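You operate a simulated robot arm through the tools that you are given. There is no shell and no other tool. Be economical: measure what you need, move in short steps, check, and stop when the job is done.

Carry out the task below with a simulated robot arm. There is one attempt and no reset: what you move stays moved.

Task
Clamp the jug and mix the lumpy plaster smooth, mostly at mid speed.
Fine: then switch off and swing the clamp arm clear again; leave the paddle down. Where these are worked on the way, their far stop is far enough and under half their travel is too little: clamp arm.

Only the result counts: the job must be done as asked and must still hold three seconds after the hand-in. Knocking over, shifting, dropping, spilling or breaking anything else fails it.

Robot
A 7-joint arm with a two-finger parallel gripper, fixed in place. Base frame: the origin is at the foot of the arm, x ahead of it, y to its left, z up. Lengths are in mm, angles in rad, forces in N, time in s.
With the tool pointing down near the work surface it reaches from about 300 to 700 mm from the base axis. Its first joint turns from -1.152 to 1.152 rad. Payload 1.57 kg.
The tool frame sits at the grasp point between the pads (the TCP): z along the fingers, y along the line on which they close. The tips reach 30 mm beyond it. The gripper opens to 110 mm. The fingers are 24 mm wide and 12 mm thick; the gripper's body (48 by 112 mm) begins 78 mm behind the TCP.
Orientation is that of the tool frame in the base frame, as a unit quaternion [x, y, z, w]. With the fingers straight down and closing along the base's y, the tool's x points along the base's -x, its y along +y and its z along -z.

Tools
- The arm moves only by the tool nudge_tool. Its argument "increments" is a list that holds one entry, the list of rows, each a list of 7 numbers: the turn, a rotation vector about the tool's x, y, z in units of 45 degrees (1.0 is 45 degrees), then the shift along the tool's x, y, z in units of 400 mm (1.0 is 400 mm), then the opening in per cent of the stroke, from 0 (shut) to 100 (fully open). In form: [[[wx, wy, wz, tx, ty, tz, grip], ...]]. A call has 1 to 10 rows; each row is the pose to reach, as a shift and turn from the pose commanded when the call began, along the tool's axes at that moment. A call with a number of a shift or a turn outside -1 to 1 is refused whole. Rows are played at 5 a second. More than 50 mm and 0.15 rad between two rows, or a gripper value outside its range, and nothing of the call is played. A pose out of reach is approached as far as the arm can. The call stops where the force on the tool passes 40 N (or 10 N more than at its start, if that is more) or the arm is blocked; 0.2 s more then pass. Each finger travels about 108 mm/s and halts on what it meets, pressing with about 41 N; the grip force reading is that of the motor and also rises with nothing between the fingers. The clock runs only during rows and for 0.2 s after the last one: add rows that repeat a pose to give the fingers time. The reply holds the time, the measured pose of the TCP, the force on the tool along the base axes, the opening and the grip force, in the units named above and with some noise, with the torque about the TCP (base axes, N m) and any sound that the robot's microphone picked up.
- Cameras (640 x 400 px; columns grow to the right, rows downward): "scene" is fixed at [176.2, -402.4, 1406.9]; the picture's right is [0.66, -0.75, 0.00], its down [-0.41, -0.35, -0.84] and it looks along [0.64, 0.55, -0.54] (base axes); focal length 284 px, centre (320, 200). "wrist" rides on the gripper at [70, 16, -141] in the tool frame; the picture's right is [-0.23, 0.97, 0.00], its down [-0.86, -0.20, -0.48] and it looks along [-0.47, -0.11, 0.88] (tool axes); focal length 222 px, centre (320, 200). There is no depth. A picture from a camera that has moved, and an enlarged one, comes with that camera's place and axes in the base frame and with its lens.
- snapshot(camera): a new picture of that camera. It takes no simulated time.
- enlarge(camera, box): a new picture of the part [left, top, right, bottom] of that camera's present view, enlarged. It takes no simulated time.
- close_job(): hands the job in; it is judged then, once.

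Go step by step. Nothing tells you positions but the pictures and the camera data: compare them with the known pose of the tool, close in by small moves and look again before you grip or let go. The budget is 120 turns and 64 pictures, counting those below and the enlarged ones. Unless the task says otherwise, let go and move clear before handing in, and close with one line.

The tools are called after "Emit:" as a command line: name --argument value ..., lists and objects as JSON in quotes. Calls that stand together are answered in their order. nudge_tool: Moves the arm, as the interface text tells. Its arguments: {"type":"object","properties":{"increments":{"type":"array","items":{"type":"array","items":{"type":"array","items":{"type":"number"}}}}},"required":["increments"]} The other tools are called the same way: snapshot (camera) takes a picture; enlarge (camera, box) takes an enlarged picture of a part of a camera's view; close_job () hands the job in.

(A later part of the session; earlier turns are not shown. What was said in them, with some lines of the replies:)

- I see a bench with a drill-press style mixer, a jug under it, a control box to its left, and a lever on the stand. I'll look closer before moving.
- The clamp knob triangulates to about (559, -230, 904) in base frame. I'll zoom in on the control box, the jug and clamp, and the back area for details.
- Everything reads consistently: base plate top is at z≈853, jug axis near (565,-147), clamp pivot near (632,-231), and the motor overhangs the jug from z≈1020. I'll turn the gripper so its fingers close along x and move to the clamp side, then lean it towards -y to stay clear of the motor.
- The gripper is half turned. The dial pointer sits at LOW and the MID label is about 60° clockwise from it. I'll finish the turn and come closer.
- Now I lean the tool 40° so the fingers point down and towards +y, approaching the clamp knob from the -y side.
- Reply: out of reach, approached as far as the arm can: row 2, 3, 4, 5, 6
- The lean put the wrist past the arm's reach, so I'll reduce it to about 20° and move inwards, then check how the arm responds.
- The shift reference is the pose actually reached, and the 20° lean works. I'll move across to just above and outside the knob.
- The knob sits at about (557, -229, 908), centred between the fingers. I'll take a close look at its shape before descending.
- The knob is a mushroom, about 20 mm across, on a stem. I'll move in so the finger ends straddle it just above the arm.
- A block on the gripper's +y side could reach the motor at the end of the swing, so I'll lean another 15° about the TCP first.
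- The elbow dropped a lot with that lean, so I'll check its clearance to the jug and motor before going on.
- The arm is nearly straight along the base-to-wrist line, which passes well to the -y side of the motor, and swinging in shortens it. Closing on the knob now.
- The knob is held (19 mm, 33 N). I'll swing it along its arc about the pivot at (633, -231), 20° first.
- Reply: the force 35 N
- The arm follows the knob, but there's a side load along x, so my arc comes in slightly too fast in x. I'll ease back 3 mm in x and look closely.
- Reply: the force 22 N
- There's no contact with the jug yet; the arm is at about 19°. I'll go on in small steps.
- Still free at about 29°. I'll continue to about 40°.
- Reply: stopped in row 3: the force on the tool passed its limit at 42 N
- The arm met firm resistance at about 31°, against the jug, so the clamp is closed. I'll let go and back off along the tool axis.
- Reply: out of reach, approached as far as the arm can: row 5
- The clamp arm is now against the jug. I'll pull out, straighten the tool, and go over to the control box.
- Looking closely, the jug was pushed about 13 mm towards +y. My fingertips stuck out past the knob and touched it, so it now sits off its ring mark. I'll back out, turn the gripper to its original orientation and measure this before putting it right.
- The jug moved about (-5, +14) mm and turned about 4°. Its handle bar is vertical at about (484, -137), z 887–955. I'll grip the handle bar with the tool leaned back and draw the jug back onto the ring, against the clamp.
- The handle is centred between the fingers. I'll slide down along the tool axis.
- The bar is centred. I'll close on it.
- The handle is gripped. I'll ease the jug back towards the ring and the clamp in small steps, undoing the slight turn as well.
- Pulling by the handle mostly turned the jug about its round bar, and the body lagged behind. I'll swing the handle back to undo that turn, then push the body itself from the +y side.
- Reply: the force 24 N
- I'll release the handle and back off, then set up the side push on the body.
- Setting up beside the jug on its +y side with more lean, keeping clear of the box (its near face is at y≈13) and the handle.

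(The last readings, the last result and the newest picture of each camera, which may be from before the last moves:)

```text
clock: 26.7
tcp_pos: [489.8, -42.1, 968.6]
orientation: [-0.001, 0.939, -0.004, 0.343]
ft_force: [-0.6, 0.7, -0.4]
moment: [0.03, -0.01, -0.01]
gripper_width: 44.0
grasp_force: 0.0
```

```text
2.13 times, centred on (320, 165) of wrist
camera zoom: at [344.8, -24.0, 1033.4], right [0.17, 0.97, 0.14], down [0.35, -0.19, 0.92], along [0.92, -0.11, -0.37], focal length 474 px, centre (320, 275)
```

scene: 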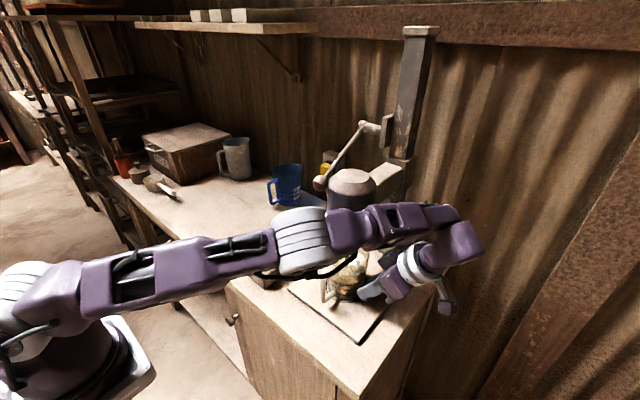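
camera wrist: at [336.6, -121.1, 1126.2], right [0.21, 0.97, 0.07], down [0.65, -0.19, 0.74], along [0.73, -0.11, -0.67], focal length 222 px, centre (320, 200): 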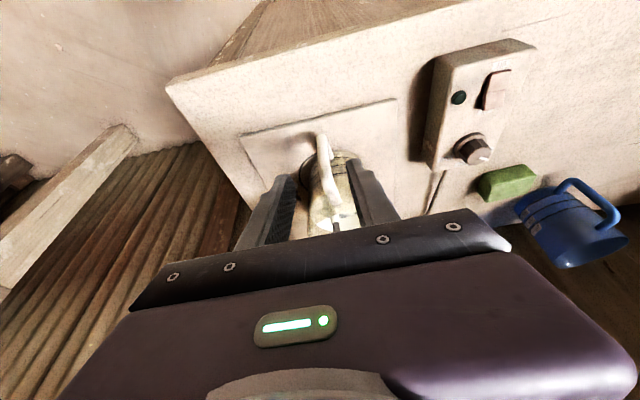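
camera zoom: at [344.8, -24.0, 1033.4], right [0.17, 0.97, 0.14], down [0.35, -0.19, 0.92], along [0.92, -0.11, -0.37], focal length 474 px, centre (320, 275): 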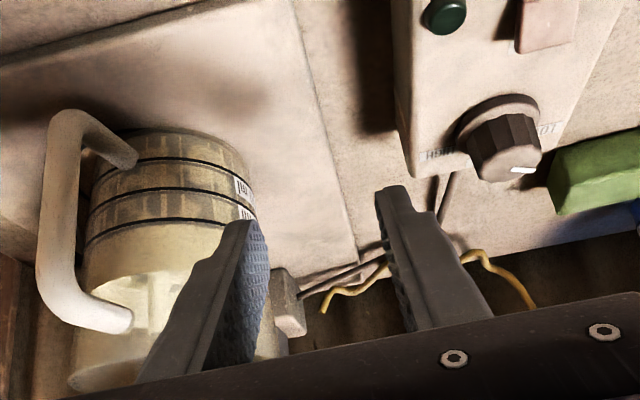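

The jug's +y side is near y≈-82. I'll step a bit further to +y, then slide down alongside it.

Emit:
nudge_tool --increments '[[[0, 0, 0, 0, 0.03, 0, 36], [0, 0, 0, 0, 0.03, 0.075, 36], [0, 0, 0, 0, 0.03, 0.15, 36], [0, 0, 0, 0, 0.03, 0.222, 36], [0, 0, 0, 0, 0.03, 0.222, 36]]]'

Emit:
enlarge --camera "wrist" --box '[170, 80, 470, 250]'

```text
clock: 27.9
tcp_pos: [546.3, -29.1, 899.9]
orientation: [-0.002, 0.939, -0.004, 0.343]
ft_force: [0.0, -0.1, 0.3]
moment: [0.01, 0.01, 0.03]
gripper_width: 39.9
grasp_force: 0.0
```

```text
2.13 times, centred on (320, 165) of wrist
camera zoom: at [402.0, -12.5, 963.9], right [0.17, 0.97, 0.14], down [0.35, -0.19, 0.92], along [0.92, -0.11, -0.37], focal length 474 px, centre (320, 275)
```

zoom: 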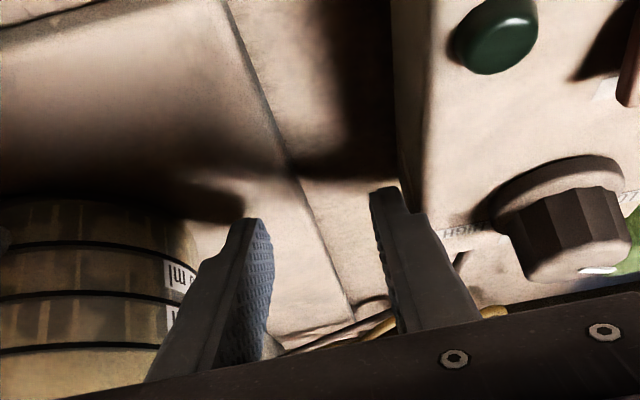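

Now I push gently towards -y in small steps.

Emit:
nudge_tool --increments '[[[0, 0, 0, 0, -0.02, 0, 36], [0, 0, 0, 0, -0.035, 0, 36], [0, 0, 0, 0, -0.05, 0, 36], [0, 0, 0, 0, -0.06, 0, 36], [0, 0, 0, 0, -0.07, 0, 36], [0, 0, 0, 0, -0.08, 0, 36]]]'

Emit:
enlarge --camera "scene" --box '[310, 230, 410, 310]'

```text
clock: 29.3
tcp_pos: [546.0, -61.7, 899.6]
orientation: [-0.001, 0.939, -0.004, 0.343]
ft_force: [-0.5, 1.9, -0.4]
moment: [0.0, -0.02, 0.02]
gripper_width: 38.0
grasp_force: 0.1
```

```text
5.00 times, centred on (360, 270) of scene
camera zoom: at [176.3, -402.3, 1406.9], right [0.66, -0.75, 0.0], down [-0.41, -0.35, -0.84], along [0.64, 0.55, -0.54], focal length 1423 px, centre (120, -150)
```

zoom: 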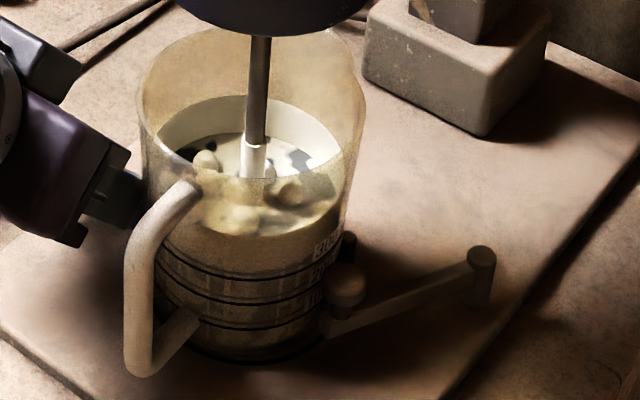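

The jug slides back easily (2 N) and is nearly on its ring. A few more mm should bring it up to the clamp.

Emit:
nudge_tool --increments '[[[0, 0, 0, 0, -0.004, 0, 36], [0, 0, 0, 0, -0.008, 0, 36], [0, 0, 0, 0, -0.011, 0, 36], [0, 0, 0, 0, -0.011, 0, 36]]]'

Emit:
enlarge --camera "scene" --box '[310, 230, 410, 310]'

```text
clock: 30.3
tcp_pos: [546.6, -66.7, 899.6]
orientation: [-0.001, 0.939, -0.004, 0.343]
ft_force: [-0.3, 2.6, 0.5]
moment: [-0.08, -0.01, 0.02]
gripper_width: 37.2
grasp_force: 0.1
```

```text
5.00 times, centred on (360, 270) of scene
camera zoom: at [176.2, -402.3, 1406.9], right [0.66, -0.75, 0.0], down [-0.41, -0.35, -0.84], along [0.64, 0.55, -0.54], focal length 1423 px, centre (120, -150)
```

zoom: 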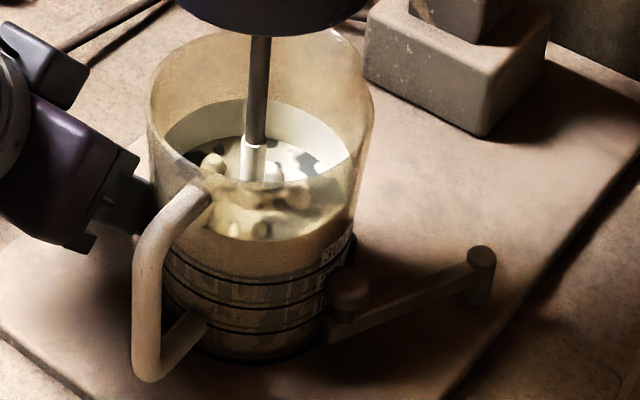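

The jug is back within about 2 mm of its original place and in contact with the clamp. I'll back away and go above the dial.

Emit:
nudge_tool --increments '[[[0, 0, 0, 0, 0.03, 0, 36], [0, 0, 0, 0, 0.08, 0, 36], [0, 0, 0, 0, 0.09, -0.1, 36], [0, 0, 0, 0, 0.09, -0.22, 36], [0, 0, 0, 0, 0.12, -0.3, 45], [0, 0.18, 0, 0.03, 0.17, -0.3, 45], [0, 0.36, 0, 0.05, 0.22, -0.3, 45], [0, 0.54, 0, 0.05, 0.25, -0.3, 45], [0, 0.72, 0, 0.05, 0.25, -0.3, 45], [0, 0.89, 0, 0.05, 0.25, -0.3, 45]]]'

Emit:
snapshot --camera "wrist"

Emit:
snapshot --camera "scene"

```text
clock: 32.5
tcp_pos: [452.0, 35.0, 978.7]
orientation: [0.0, 1.0, -0.004, 0.0]
ft_force: [0.3, 0.7, 0.4]
moment: [0.02, 0.0, 0.01]
gripper_width: 49.6
grasp_force: 0.1
```

```text
16 pictures are left
camera wrist: at [384.2, 52.5, 1121.1], right [0.23, 0.97, -0.01], down [0.85, -0.2, 0.48], along [0.47, -0.12, -0.88], focal length 222 px, centre (320, 200)
```

wrist: 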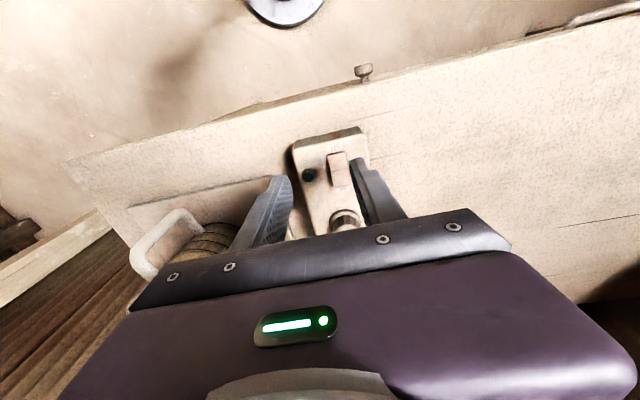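

```text
15 pictures are left
```

scene: 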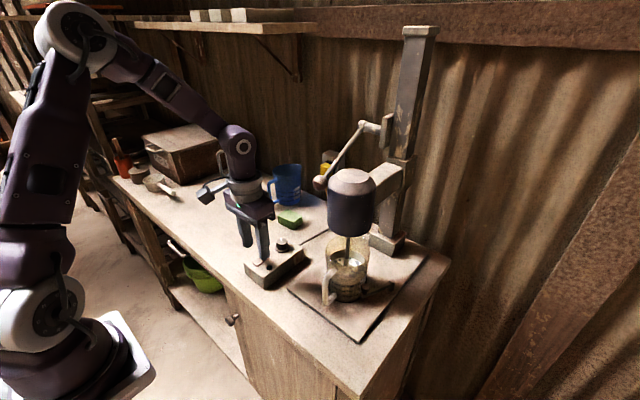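

The scene looks as intended: the jug is in place with the clamp on it. Moving above the dial to look for its pointer and labels.

Emit:
nudge_tool --increments '[[[0, 0, 0, -0.08, 0.01, 0, 45], [0, 0, 0, -0.16, 0.02, 0, 45], [0, 0, 0, -0.2325, 0.025, 0.02, 45], [0, 0, 0, -0.2325, 0.025, 0.02, 45]]]'

Emit:
enlarge --camera "wrist" --box '[230, 80, 430, 245]'

```text
clock: 33.5
tcp_pos: [547.2, 44.2, 971.3]
orientation: [0.0, 1.0, -0.003, 0.001]
ft_force: [-0.2, 0.6, -0.5]
moment: [0.01, 0.03, 0.0]
gripper_width: 49.5
grasp_force: 0.0
```

```text
2.42 times, centred on (330, 162) of wrist
camera zoom: at [477.7, 61.1, 1114.1], right [0.23, 0.97, -0.01], down [0.85, -0.2, 0.48], along [0.47, -0.12, -0.88], focal length 538 px, centre (296, 291)
```

zoom: 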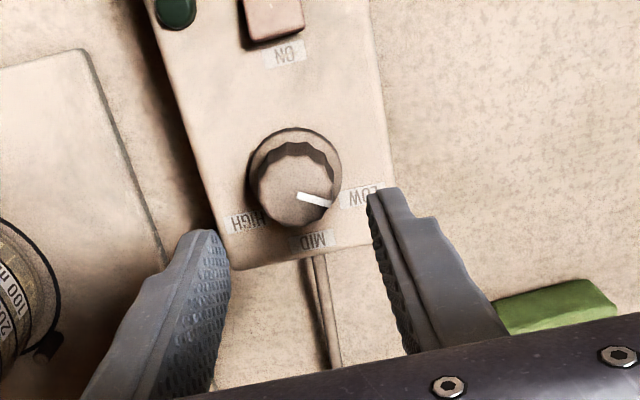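

The view is clear: the pointer is at LOW (about +50°), MID is at 0° and HIGH at -57°. The dial axis is at (544.5, 43) with its top at z≈902. I'll pre-rotate the gripper, lower it around the dial and grip.

Emit:
nudge_tool --increments '[[[0, 0, -0.15, 0.007, -0.003, 0.02, 45], [0, 0, -0.3, 0.007, -0.003, 0.04, 45], [0, 0, -0.45, 0.007, -0.003, 0.06, 45], [0, 0, -0.6, 0.007, -0.003, 0.08, 45], [0, 0, -0.6, 0.007, -0.003, 0.11, 45], [0, 0, -0.6, 0.007, -0.003, 0.13, 45], [0, 0, -0.6, 0.007, -0.003, 0.13, 30], [0, 0, -0.6, 0.007, -0.003, 0.13, 20], [0, 0, -0.6, 0.007, -0.003, 0.13, 15]]]'

```text
clock: 34.8
tcp_pos: [544.1, 42.5, 925.4]
orientation: [-0.235, 0.972, -0.004, 0.001]
ft_force: [-7.9, -1.7, 14.4]
moment: [0.36, 0.44, 0.27]
gripper_width: 51.0
grasp_force: 0.8
stopped in row 6: the force on the tool passed its limit at 62 N (the readings are from after the stop); the commanded pose is now the measured one
```

I touched down on the box top a little early, so the box is about 10 mm taller than I reckoned. I'll lift 4 mm and close.

Emit:
nudge_tool --increments '[[[0, 0, 0, 0, 0, -0.01, 45], [0, 0, 0, 0.002, 0, -0.01, 40], [0, 0, 0, 0.002, 0, -0.01, 30], [0, 0, 0, 0.002, 0, -0.01, 22], [0, 0, 0, 0.002, 0, -0.01, 18], [0, 0, 0, 0.002, 0, -0.01, 18]]]'

Emit:
enlarge --camera "wrist" --box '[230, 80, 430, 245]'

```text
clock: 36.2
tcp_pos: [544.0, 44.1, 928.9]
orientation: [-0.235, 0.972, -0.003, 0.002]
ft_force: [-7.1, 25.1, 3.1]
moment: [0.69, 0.55, -0.11]
gripper_width: 43.0
grasp_force: 12.9
```

```text
2.42 times, centred on (330, 162) of wrist
camera zoom: at [473.8, 27.6, 1070.9], right [-0.24, 0.97, -0.01], down [0.85, 0.22, 0.48], along [0.47, 0.11, -0.88], focal length 538 px, centre (296, 291)
```

zoom: 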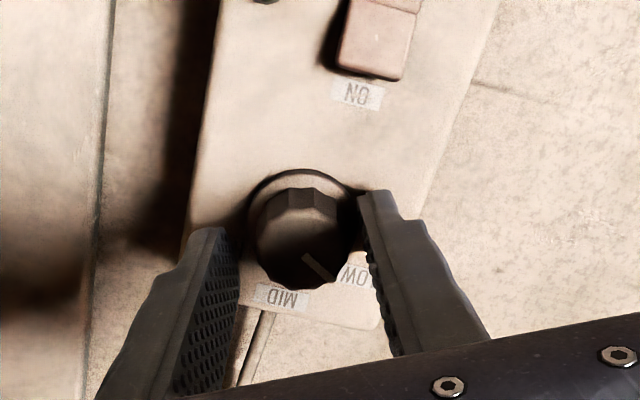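

The fingers are meeting the flange. I'll open, raise 6 mm, shift 2 mm and close on the fluted part.

Emit:
nudge_tool --increments '[[[0, 0, 0, 0, 0, 0, 45], [0, 0, 0, 0, 0.005, -0.015, 45], [0, 0, 0, 0, 0.005, -0.015, 35], [0, 0, 0, 0, 0.005, -0.015, 25], [0, 0, 0, 0, 0.005, -0.015, 18], [0, 0, 0, 0, 0.005, -0.015, 18], [0, 0, 0, 0, 0.005, -0.015, 18]]]'

```text
clock: 37.8
tcp_pos: [542.5, 45.5, 933.9]
orientation: [-0.234, 0.972, -0.004, 0.001]
ft_force: [-5.7, 14.6, -1.9]
moment: [0.44, 0.12, -0.07]
gripper_width: 33.4
grasp_force: 7.7
```

Emit:
nudge_tool --increments '[[[0, 0, 0, 0, 0.004, 0, 15], [0, 0, 0, 0, 0.006, 0, 10], [0, 0, 0, 0, 0.006, 0, 10], [0, 0, 0, 0, 0.006, 0, 10]]]'

Emit:
enlarge --camera "wrist" --box '[230, 80, 430, 245]'

```text
clock: 38.8
tcp_pos: [542.3, 45.8, 934.0]
orientation: [-0.234, 0.972, -0.004, 0.001]
ft_force: [-5.5, 11.7, 8.7]
moment: [-0.17, 0.96, 0.02]
gripper_width: 29.4
grasp_force: 39.1
```

```text
2.42 times, centred on (330, 162) of wrist
camera zoom: at [471.4, 29.9, 1076.8], right [-0.24, 0.97, -0.01], down [0.85, 0.22, 0.48], along [0.47, 0.11, -0.88], focal length 538 px, centre (296, 291)
```

zoom: 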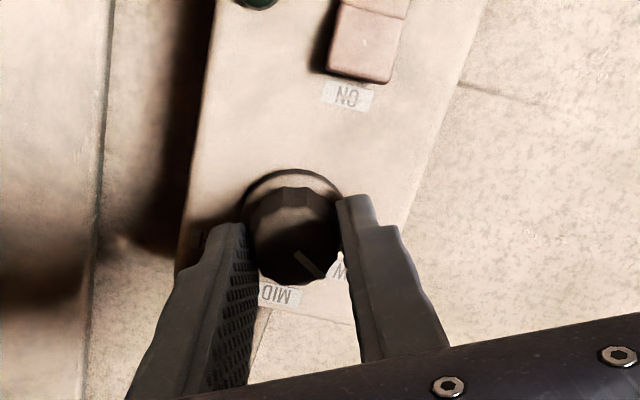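

The knob is gripped (29 mm, 39 N). I'll turn it 45° clockwise.

Emit:
nudge_tool --increments '[[[0, 0, 0.15, 0, -0.001, 0, 10], [0, 0, 0.3, 0.001, -0.002, 0, 10], [0, 0, 0.45, 0.001, -0.003, 0, 10], [0, 0, 0.6, 0.002, -0.004, 0, 10], [0, 0, 0.75, 0.002, -0.0045, 0, 10], [0, 0, 0.9, 0.003, -0.005, 0, 10], [0, 0, 1.0, 0.003, -0.0055, 0, 10]]]'

```text
clock: 40.4
tcp_pos: [542.9, 43.5, 935.4]
orientation: [0.157, 0.988, -0.004, 0.003]
ft_force: [-5.6, 22.9, -0.8]
moment: [0.74, 0.48, -0.08]
gripper_width: 29.0
grasp_force: 38.5
```

Emit:
nudge_tool --increments '[[[0, 0, 0.1, 0, -0.001, 0, 10], [0, 0, 0.2, 0, -0.002, 0, 10], [0, 0, 0.2, 0, -0.002, 0, 10]]]'

Emit:
enlarge --camera "wrist" --box '[230, 80, 430, 245]'

```text
clock: 41.2
tcp_pos: [542.9, 44.7, 935.0]
orientation: [0.233, 0.973, -0.003, 0.003]
ft_force: [0.7, 27.2, -8.8]
moment: [0.4, -0.68, -0.04]
gripper_width: 29.0
grasp_force: 38.5
```

```text
2.42 times, centred on (330, 162) of wrist
camera zoom: at [486.5, 91.0, 1076.4], right [0.64, 0.77, 0.0], down [0.67, -0.56, 0.49], along [0.37, -0.31, -0.87], focal length 538 px, centre (296, 291)
```

zoom: 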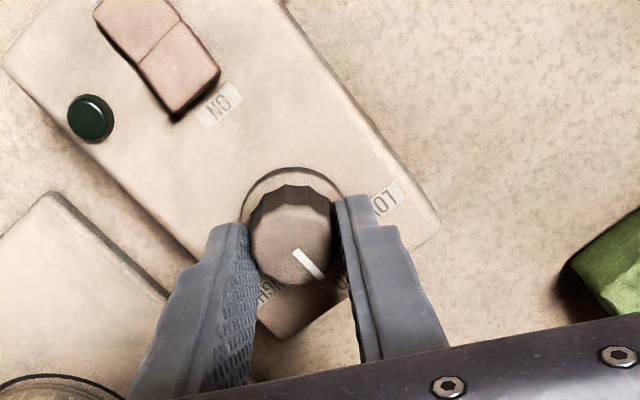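

The pointer now aims at MID. I'll let go and rise to confirm.

Emit:
nudge_tool --increments '[[[0, 0, 0, 0, 0, 0, 25], [0, 0, 0, 0, 0, 0, 40], [0, 0, 0, 0, 0, 0, 45], [0, 0, -0.1, 0, 0, -0.06, 45], [0, 0, -0.28, 0, 0, -0.12, 45], [0, 0, -0.46, 0, 0, -0.15, 45], [0, 0, -0.6, 0.05, 0, -0.15, 45]]]'

Emit:
enlarge --camera "wrist" --box '[230, 80, 430, 245]'

```text
clock: 42.8
tcp_pos: [524.1, 50.9, 994.3]
orientation: [-0.002, 1.0, -0.004, 0.002]
ft_force: [0.3, 0.1, -0.3]
moment: [0.01, 0.03, 0.02]
gripper_width: 49.6
grasp_force: 0.1
```

```text
2.42 times, centred on (330, 162) of wrist
camera zoom: at [453.4, 68.6, 1136.8], right [0.22, 0.97, -0.01], down [0.85, -0.19, 0.48], along [0.47, -0.11, -0.88], focal length 538 px, centre (296, 291)
```

zoom: 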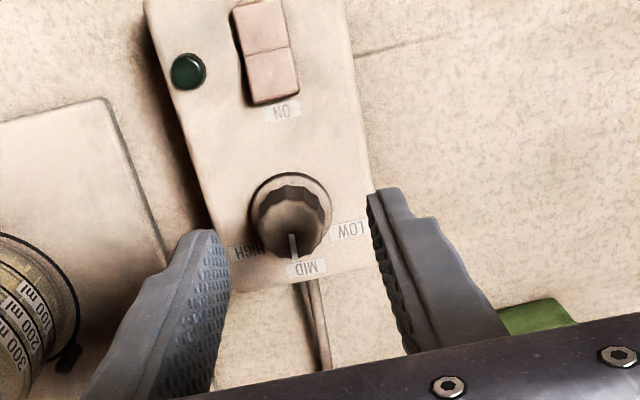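

Emit:
enlarge --camera "wrist" --box '[295, 90, 355, 195]'

```text
3.81 times, centred on (325, 142) of wrist
camera zoom: at [453.4, 68.6, 1136.8], right [0.22, 0.97, -0.01], down [0.85, -0.19, 0.48], along [0.47, -0.11, -0.88], focal length 846 px, centre (301, 419)
```

zoom: 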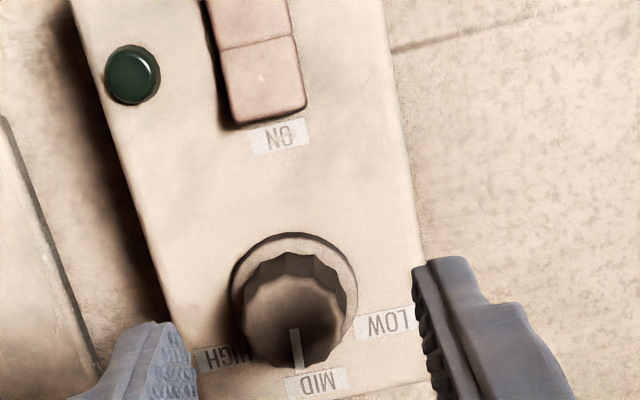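

The pointer is within a few degrees of MID. Next is the rocker: its ON end is at about (484, 51). I'll close the fingers, go above it and press down.

Emit:
nudge_tool --increments '[[[0, 0, 0, 0.05, 0, 0, 20], [0, 0, 0, 0.095, 0, 0.03, 5], [0, 0, 0, 0.095, 0, 0.09, 0], [0, 0, 0, 0.095, 0, 0.135, 0], [0, 0, 0, 0.095, 0, 0.148, 0], [0, 0, 0, 0.095, 0, 0.155, 0], [0, 0, 0, 0.095, 0, 0.162, 0], [0, 0, 0, 0.095, 0, 0.168, 0]]]'

```text
clock: 44.5
tcp_pos: [486.3, 51.3, 931.2]
orientation: [-0.001, 1.0, -0.004, 0.003]
ft_force: [-4.8, -0.7, 12.3]
moment: [0.04, 0.31, 0.05]
gripper_width: 0.0
grasp_force: 21.2
stopped in row 8: the force on the tool passed its limit at 50 N (the readings are from after the stop); the commanded pose is now the measured one
```

Emit:
nudge_tool --increments '[[[0, 0, 0, 0, 0, -0.04, 0], [0, 0, 0, 0, 0, -0.08, 0]]]'

Emit:
enlarge --camera "scene" --box '[230, 220, 410, 320]'

```text
clock: 45.1
tcp_pos: [486.2, 52.4, 962.7]
orientation: [-0.001, 1.0, -0.003, 0.004]
ft_force: [-0.5, 0.1, 0.9]
moment: [-0.01, -0.03, 0.01]
gripper_width: 0.1
grasp_force: 21.8
```

```text
3.56 times, centred on (320, 270) of scene
camera zoom: at [176.2, -402.4, 1406.9], right [0.66, -0.75, 0.0], down [-0.41, -0.35, -0.84], along [0.64, 0.55, -0.54], focal length 1012 px, centre (320, -49)
```

zoom: 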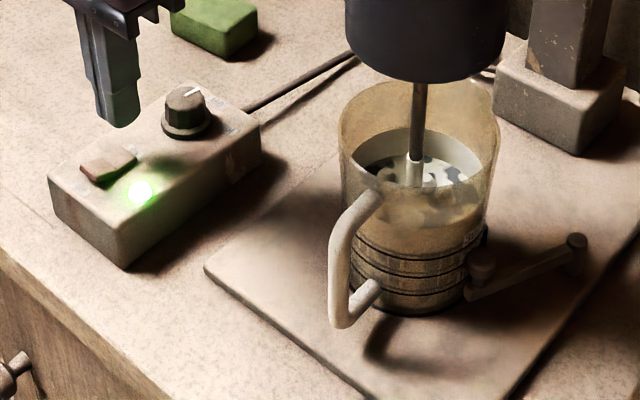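

The green lamp is lit and the power is on. I'll hold still to let it mix, listening and checking.

Emit:
nudge_tool --increments '[[[0, 0, 0, 0, 0, 0, 0], [0, 0, 0, 0, 0, 0, 0], [0, 0, 0, 0, 0, 0, 0], [0, 0, 0, 0, 0, 0, 0], [0, 0, 0, 0, 0, 0, 0], [0, 0, 0, 0, 0, 0, 0], [0, 0, 0, 0, 0, 0, 0], [0, 0, 0, 0, 0, 0, 0], [0, 0, 0, 0, 0, 0, 0], [0, 0, 0, 0, 0, 0, 0]]]'

Emit:
enlarge --camera "scene" --box '[320, 230, 400, 290]'

```text
clock: 47.3
tcp_pos: [486.2, 52.0, 962.0]
orientation: [0.0, 1.0, -0.003, 0.004]
ft_force: [-0.1, 0.2, 0.5]
moment: [0.0, 0.01, -0.01]
gripper_width: 0.0
grasp_force: 21.6
```

```text
6.67 times, centred on (360, 260) of scene
camera zoom: at [176.2, -402.4, 1406.9], right [0.66, -0.75, 0.0], down [-0.41, -0.35, -0.84], along [0.64, 0.55, -0.54], focal length 1897 px, centre (53, -200)
```

zoom: 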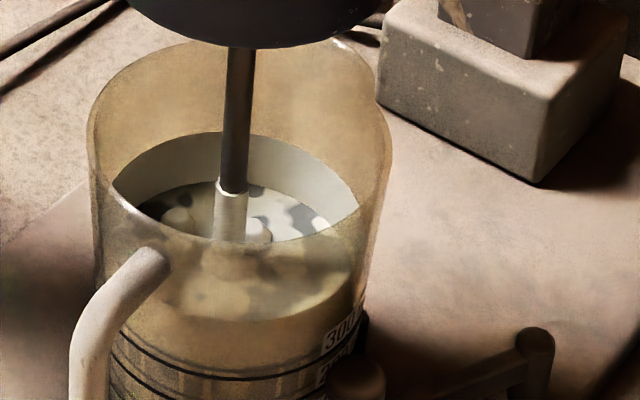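

The lumps look smaller, so it is mixing. I'll keep going.

Emit:
nudge_tool --increments '[[[0, 0, 0, 0, 0, 0, 0], [0, 0, 0, 0, 0, 0, 0], [0, 0, 0, 0, 0, 0, 0], [0, 0, 0, 0, 0, 0, 0], [0, 0, 0, 0, 0, 0, 0], [0, 0, 0, 0, 0, 0, 0], [0, 0, 0, 0, 0, 0, 0], [0, 0, 0, 0, 0, 0, 0], [0, 0, 0, 0, 0, 0, 0], [0, 0, 0, 0, 0, 0, 0]]]'

Emit:
nudge_tool --increments '[[[0, 0, 0, 0, 0, 0, 0], [0, 0, 0, 0, 0, 0, 0], [0, 0, 0, 0, 0, 0, 0], [0, 0, 0, 0, 0, 0, 0], [0, 0, 0, 0, 0, 0, 0], [0, 0, 0, 0, 0, 0, 0], [0, 0, 0, 0, 0, 0, 0], [0, 0, 0, 0, 0, 0, 0], [0, 0, 0, 0, 0, 0, 0], [0, 0, 0, 0, 0, 0, 0]]]'

Emit:
enlarge --camera "scene" --box '[320, 230, 400, 290]'

```text
clock: 49.5
tcp_pos: [486.4, 52.2, 961.5]
orientation: [0.0, 1.0, -0.003, 0.004]
ft_force: [0.5, -0.3, 0.5]
moment: [-0.01, -0.02, 0.01]
gripper_width: 0.0
grasp_force: 21.2
```

```text
clock: 51.7
tcp_pos: [486.4, 52.0, 962.0]
orientation: [-0.001, 1.0, -0.004, 0.003]
ft_force: [-0.2, 1.0, -0.1]
moment: [0.0, -0.04, -0.01]
gripper_width: 0.0
grasp_force: 21.0
```

```text
6.67 times, centred on (360, 260) of scene
camera zoom: at [176.2, -402.4, 1406.9], right [0.66, -0.75, 0.0], down [-0.41, -0.35, -0.84], along [0.64, 0.55, -0.54], focal length 1897 px, centre (53, -200)
```

zoom: 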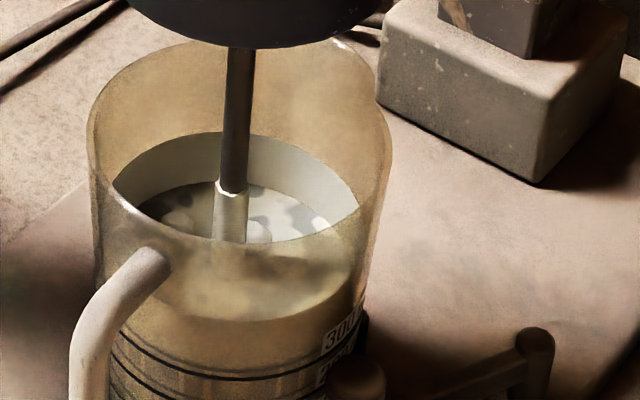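

It's getting smoother, with faint lumps left. Continuing.

Emit:
nudge_tool --increments '[[[0, 0, 0, 0, 0, 0, 0], [0, 0, 0, 0, 0, 0, 0], [0, 0, 0, 0, 0, 0, 0], [0, 0, 0, 0, 0, 0, 0], [0, 0, 0, 0, 0, 0, 0], [0, 0, 0, 0, 0, 0, 0], [0, 0, 0, 0, 0, 0, 0], [0, 0, 0, 0, 0, 0, 0], [0, 0, 0, 0, 0, 0, 0], [0, 0, 0, 0, 0, 0, 0]]]'

Emit:
nudge_tool --increments '[[[0, 0, 0, 0, 0, 0, 0], [0, 0, 0, 0, 0, 0, 0], [0, 0, 0, 0, 0, 0, 0], [0, 0, 0, 0, 0, 0, 0], [0, 0, 0, 0, 0, 0, 0], [0, 0, 0, 0, 0, 0, 0], [0, 0, 0, 0, 0, 0, 0], [0, 0, 0, 0, 0, 0, 0], [0, 0, 0, 0, 0, 0, 0], [0, 0, 0, 0, 0, 0, 0]]]'

Emit:
nudge_tool --increments '[[[0, 0, 0, 0, 0, 0, 0], [0, 0, 0, 0, 0, 0, 0], [0, 0, 0, 0, 0, 0, 0], [0, 0, 0, 0, 0, 0, 0], [0, 0, 0, 0, 0, 0, 0], [0, 0, 0, 0, 0, 0, 0], [0, 0, 0, 0, 0, 0, 0], [0, 0, 0, 0, 0, 0, 0], [0, 0, 0, 0, 0, 0, 0], [0, 0, 0, 0, 0, 0, 0]]]'

Emit:
enlarge --camera "scene" --box '[320, 230, 400, 290]'

```text
clock: 53.9
tcp_pos: [486.0, 51.3, 962.7]
orientation: [0.0, 1.0, -0.003, 0.004]
ft_force: [0.0, -0.6, -0.5]
moment: [0.01, 0.01, 0.01]
gripper_width: 0.0
grasp_force: 20.9
```

```text
clock: 56.1
tcp_pos: [486.8, 50.6, 963.0]
orientation: [-0.001, 1.0, -0.003, 0.003]
ft_force: [0.7, 0.3, 0.3]
moment: [0.02, 0.01, -0.01]
gripper_width: 0.0
grasp_force: 21.8
```

```text
clock: 58.3
tcp_pos: [486.9, 52.1, 961.2]
orientation: [-0.001, 1.0, -0.003, 0.003]
ft_force: [-0.1, -0.1, 0.1]
moment: [0.01, 0.02, -0.01]
gripper_width: 0.0
grasp_force: 21.1
```

```text
6.67 times, centred on (360, 260) of scene
camera zoom: at [176.2, -402.4, 1406.9], right [0.66, -0.75, 0.0], down [-0.41, -0.35, -0.84], along [0.64, 0.55, -0.54], focal length 1897 px, centre (53, -200)
```

zoom: 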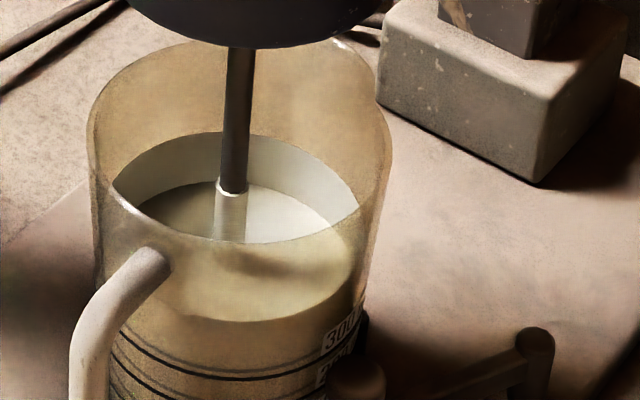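

The plaster is smooth. Now I press the OFF end of the rocker.

Emit:
nudge_tool --increments '[[[0, 0, 0, 0.074, 0.004, 0, 0], [0, 0, 0, 0.074, 0.004, 0.03, 0], [0, 0, 0, 0.074, 0.004, 0.06, 0], [0, 0, 0, 0.074, 0.004, 0.07, 0], [0, 0, 0, 0.074, 0.004, 0.077, 0], [0, 0, 0, 0.074, 0.004, 0.083, 0], [0, 0, 0, 0.074, 0.004, 0.088, 0]]]'

Emit:
nudge_tool --increments '[[[0, 0, 0, 0, 0, -0.05, 0], [0, 0, 0, 0, 0, -0.12, 0], [0, 0, 0, 0, 0, -0.22, 20]]]'

Emit:
enlarge --camera "scene" --box '[230, 220, 410, 320]'

```text
clock: 59.8
tcp_pos: [457.8, 54.3, 932.2]
orientation: [-0.001, 1.0, -0.003, 0.005]
ft_force: [-5.6, -0.2, 14.8]
moment: [0.0, 0.03, 0.02]
gripper_width: 0.0
grasp_force: 21.6
stopped in row 7: the force on the tool passed its limit at 49 N (the readings are from after the stop); the commanded pose is now the measured one
```

```text
clock: 60.6
tcp_pos: [456.7, 54.0, 1019.9]
orientation: [-0.001, 1.0, -0.002, 0.005]
ft_force: [0.4, 0.3, 0.0]
moment: [0.02, -0.04, 0.03]
gripper_width: 21.9
grasp_force: 0.0
```

```text
3.56 times, centred on (320, 270) of scene
camera zoom: at [176.2, -402.4, 1406.9], right [0.66, -0.75, 0.0], down [-0.41, -0.35, -0.84], along [0.64, 0.55, -0.54], focal length 1012 px, centre (320, -49)
```

zoom: 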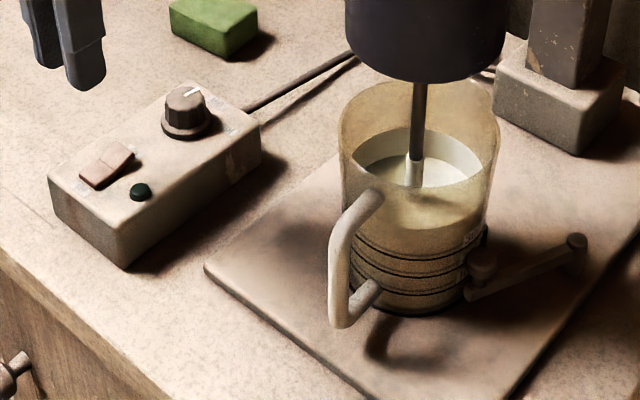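

It's switched off, the lamp is dark and the plaster is smooth. Next I'll go back round to the clamp side, turning the gripper as I did before.

Emit:
nudge_tool --increments '[[[0, 0, -0.1, 0.02, -0.04, -0.03, 40], [0, 0, -0.2, 0.04, -0.08, -0.06, 40], [0, 0, -0.3, 0.06, -0.12, -0.09, 40], [0, 0, -0.4, 0.08, -0.16, -0.12, 40], [0, 0, -0.5, 0.1, -0.2, -0.15, 40], [0, 0, -0.6, 0.11, -0.25, -0.17, 40], [0, 0, -0.7, 0.12, -0.3, -0.19, 40], [0, 0, -0.8, 0.13, -0.35, -0.2, 40], [0, 0, -0.9, 0.1425, -0.4, -0.2, 40], [0, 0, -1, 0.1425, -0.435, -0.2, 40]]]'

```text
clock: 62.8
tcp_pos: [398.6, -120.2, 1099.8]
orientation: [-0.384, 0.923, -0.004, 0.003]
ft_force: [0.2, 0.3, 0.2]
moment: [-0.01, 0.01, -0.03]
gripper_width: 43.9
grasp_force: 0.0
```

Emit:
nudge_tool --increments '[[[0, 0, -0.12, 0.018, -0.05, 0, 40], [0, 0, -0.24, 0.036, -0.1, 0, 40], [0, 0, -0.36, 0.054, -0.15, 0, 40], [0, 0, -0.48, 0.072, -0.2, 0, 40], [0, 0, -0.6, 0.09, -0.25, 0.01, 40], [0, 0, -0.72, 0.108, -0.3, 0.02, 40], [0, 0, -0.84, 0.125, -0.35, 0.035, 40], [0, 0, -1, 0.14, -0.39, 0.05, 40]]]'

```text
clock: 64.6
tcp_pos: [471.1, -269.7, 1080.3]
orientation: [0.708, -0.706, 0.005, -0.001]
ft_force: [-0.8, -0.6, 0.2]
moment: [0.01, 0.01, 0.02]
gripper_width: 44.0
grasp_force: 0.1
```

Emit:
nudge_tool --increments '[[[0, -0.125, 0, 0, -0.045, 0.04, 40], [0, -0.25, 0, 0, -0.09, 0.1, 40], [0, -0.375, 0, 0, -0.14, 0.16, 40], [0, -0.5, 0, -0.01, -0.19, 0.23, 40], [0, -0.62, 0, -0.0325, -0.2275, 0.29, 40], [0, -0.62, 0, -0.0325, -0.2275, 0.29, 40]]]'

Emit:
enlarge --camera "wrist" --box '[220, 110, 400, 230]'

```text
clock: 66.0
tcp_pos: [562.7, -257.3, 966.2]
orientation: [0.688, -0.686, -0.166, -0.172]
ft_force: [0.9, -0.7, -0.1]
moment: [0.01, 0.01, 0.0]
gripper_width: 44.3
grasp_force: 0.0
```

```text
3.33 times, centred on (310, 170) of wrist
camera zoom: at [545.5, -385.4, 1059.8], right [-0.97, 0.2, 0.1], down [0.19, 0.54, 0.82], along [0.11, 0.82, -0.56], focal length 740 px, centre (353, 300)
```

zoom: 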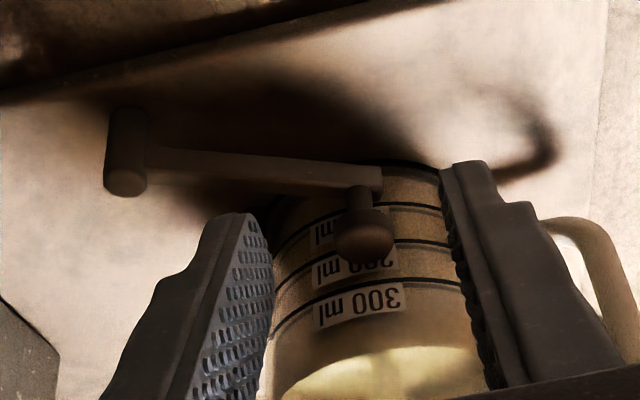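

The knob is at about (564.5, -200.5). I'll come in with the finger fronts stopping just past its widest line, so they don't touch the jug this time, then grip.

Emit:
nudge_tool --increments '[[[0, 0, 0, -0.011, -0.0045, 0.044, 40], [0, 0, 0, -0.023, -0.0045, 0.088, 40], [0, 0, 0, -0.034, -0.0045, 0.131, 40], [0, 0, 0, -0.034, -0.0045, 0.131, 40], [0, 0, 0, -0.034, -0.0045, 0.131, 25], [0, 0, 0, -0.034, -0.0045, 0.131, 14], [0, 0, 0, -0.034, -0.0045, 0.131, 8], [0, 0, 0, -0.034, -0.0045, 0.131, 8]]]'

```text
clock: 67.8
tcp_pos: [565.0, -221.0, 926.4]
orientation: [0.688, -0.685, -0.166, -0.172]
ft_force: [3.3, -0.6, -1.7]
moment: [-0.2, -0.08, -0.04]
gripper_width: 18.5
grasp_force: 33.0
```

The knob is held at 18.5 mm. I'll swing it back along the arc to its original position.

Emit:
nudge_tool --increments '[[[0, 0, 0, 0.0133, 0.005, -0.0069, 8], [0, 0, 0, 0.0266, 0.0088, -0.0139, 8], [0, 0, 0, 0.0399, 0.0118, -0.0208, 8], [0, 0, 0, 0.0532, 0.0138, -0.0278, 8], [0, 0, 0, 0.0642, 0.015, -0.0336, 8], [0, 0, 0, 0.0709, 0.015, -0.037, 8], [0, 0, 0, 0.0709, 0.015, -0.037, 8]]]'

```text
clock: 69.4
tcp_pos: [558.9, -252.9, 925.8]
orientation: [0.688, -0.685, -0.165, -0.173]
ft_force: [0.1, -0.6, -0.1]
moment: [-0.03, -0.02, 0.02]
gripper_width: 8.7
grasp_force: 0.0
```

The grip slipped off, so I'll check where the arm stopped.

Emit:
enlarge --camera "wrist" --box '[190, 90, 410, 230]'

```text
2.86 times, centred on (300, 160) of wrist
camera zoom: at [542.1, -380.4, 1019.0], right [-0.98, 0.2, 0.1], down [0.19, 0.54, 0.82], along [0.11, 0.82, -0.56], focal length 635 px, centre (377, 314)
```

zoom: 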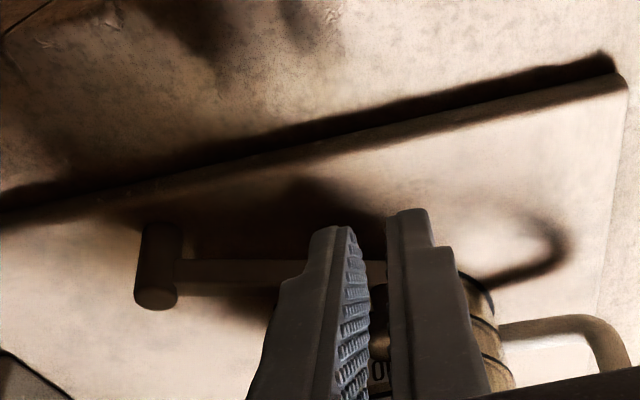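

The knob only came back to about y≈-211. Now there is a gap to the jug, so I can grip it deeper and finish the swing.

Emit:
nudge_tool --increments '[[[0, 0, 0, 0, 0, 0, 25], [0, 0, 0, 0, -0.005, 0, 40], [0, 0, 0, -0.03, -0.009, 0.018, 40], [0, 0, 0, -0.0686, -0.009, 0.0415, 40], [0, 0, 0, -0.0686, -0.009, 0.0415, 40], [0, 0, 0, -0.0686, -0.009, 0.0415, 25], [0, 0, 0, -0.0686, -0.009, 0.0415, 14], [0, 0, 0, -0.0686, -0.009, 0.0415, 8], [0, 0, 0, -0.0686, -0.009, 0.0415, 8]]]'

```text
clock: 71.4
tcp_pos: [562.0, -220.6, 923.1]
orientation: [0.688, -0.685, -0.165, -0.172]
ft_force: [1.8, 0.5, 0.4]
moment: [-0.15, -0.05, 0.01]
gripper_width: 19.1
grasp_force: 33.1
```

Emit:
nudge_tool --increments '[[[0, 0, 0, 0.0089, 0.0025, -0.0046, 5], [0, 0, 0, 0.0177, 0.0045, -0.0093, 5], [0, 0, 0, 0.0266, 0.006, -0.0139, 5], [0, 0, 0, 0.0354, 0.0075, -0.0185, 5], [0, 0, 0, 0.0421, 0.008, -0.022, 5], [0, 0, 0, 0.0421, 0.008, -0.022, 5]]]'

```text
clock: 72.8
tcp_pos: [559.7, -240.8, 923.6]
orientation: [0.688, -0.685, -0.165, -0.173]
ft_force: [-9.7, 2.5, 13.5]
moment: [0.77, 0.21, 0.28]
gripper_width: 19.2
grasp_force: 33.1
```

Still held, and near its starting place. I'll ease it a few mm more to the stop.

Emit:
nudge_tool --increments '[[[0, 0, 0, 0.0044, 0.0005, -0.0023, 5], [0, 0, 0, 0.0089, 0.0005, -0.0046, 5], [0, 0, 0, 0.0133, 0, -0.0069, 5], [0, 0, 0, 0.0133, 0, -0.0069, 5]]]'

```text
clock: 73.8
tcp_pos: [559.1, -245.3, 922.8]
orientation: [0.689, -0.685, -0.165, -0.171]
ft_force: [-18.3, 0.5, 11.6]
moment: [0.13, 0.34, 0.36]
gripper_width: 19.2
grasp_force: 33.2
```

That's as far as or past its starting point. I'll let go, withdraw and check.

Emit:
nudge_tool --increments '[[[0, 0, 0, 0, 0, 0, 25], [0, 0, 0, 0, 0, 0, 40], [0, 0, 0, 0, 0, 0, 40], [0, 0, 0, 0, 0, -0.06, 40], [0, 0, 0, 0, 0.03, -0.12, 40], [0, 0.15, 0, 0, 0.1, -0.18, 40], [0, 0.3, 0, 0, 0.2, -0.22, 40], [0, 0.45, 0, 0, 0.3, -0.25, 40], [0, 0.6, 0, 0, 0.38, -0.3, 40]]]'

Emit:
enlarge --camera "scene" --box '[230, 180, 430, 320]'

```text
clock: 75.8
tcp_pos: [406.6, -302.7, 1027.7]
orientation: [0.708, -0.706, 0.002, -0.007]
ft_force: [0.0, 0.3, -0.2]
moment: [0.05, -0.02, 0.03]
gripper_width: 43.9
grasp_force: 0.1
```

```text
2.86 times, centred on (330, 250) of scene
camera zoom: at [176.2, -402.4, 1406.9], right [0.66, -0.75, 0.0], down [-0.41, -0.35, -0.84], along [0.64, 0.55, -0.54], focal length 813 px, centre (291, 57)
```

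zoom: 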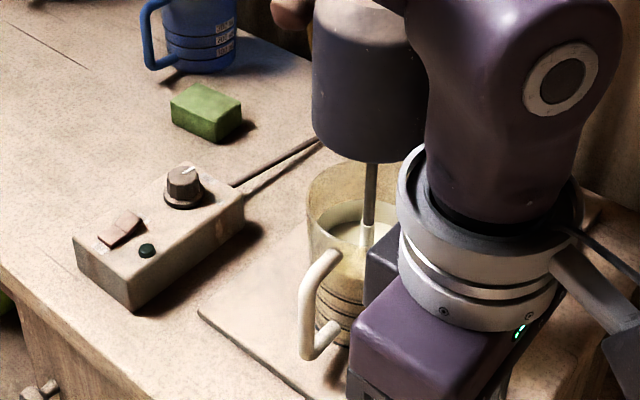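

The tool blocks the view of the clamp, so I'll move up and back, then take the last picture.

Emit:
nudge_tool --increments '[[[0, 0, 0, 0, 0.04, -0.08, 40], [0, 0, 0, 0, 0.08, -0.17, 40], [0, 0, 0, -0.06, 0.12, -0.25, 40], [0, 0, 0, -0.13, 0.15, -0.32, 40], [0, 0, 0, -0.2, 0.175, -0.39, 40], [0, 0, 0, -0.27, 0.175, -0.45, 40], [0, 0, 0, -0.325, 0.175, -0.475, 40]]]'

Emit:
enlarge --camera "scene" --box '[310, 230, 410, 310]'

```text
clock: 77.4
tcp_pos: [335.5, -173.4, 1221.0]
orientation: [0.708, -0.707, 0.001, -0.007]
ft_force: [-0.3, 0.3, 1.1]
moment: [0.01, 0.01, 0.01]
gripper_width: 44.1
grasp_force: 0.0
```

```text
5.00 times, centred on (360, 270) of scene
camera zoom: at [176.2, -402.4, 1406.9], right [0.66, -0.75, 0.0], down [-0.41, -0.35, -0.84], along [0.64, 0.55, -0.54], focal length 1423 px, centre (120, -150)
```

zoom: 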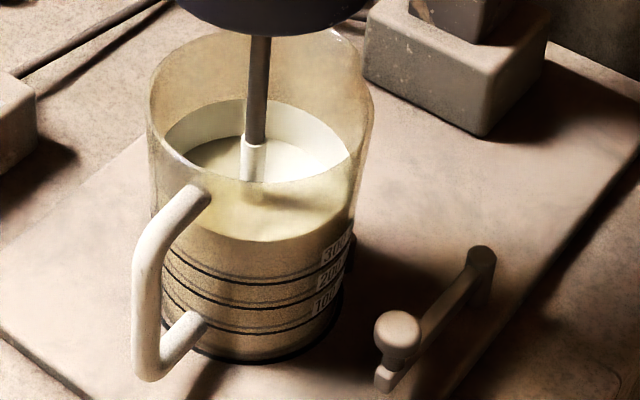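

The last picture shows the clamp arm back at its starting position, the jug on its mark, smooth plaster, and the paddle down; the power was off when last in view. Handing in.

Emit:
close_job

```text
The job is handed in.
```

The plaster is mixed smooth at about mid speed. The mixer is off, the clamp arm is swung back clear and the paddle is down. While closing the clamp I knocked the jug about 13 mm off its mark. Before mixing I pushed it back to within about 2 mm, though its handle is still turned slightly from where it started.
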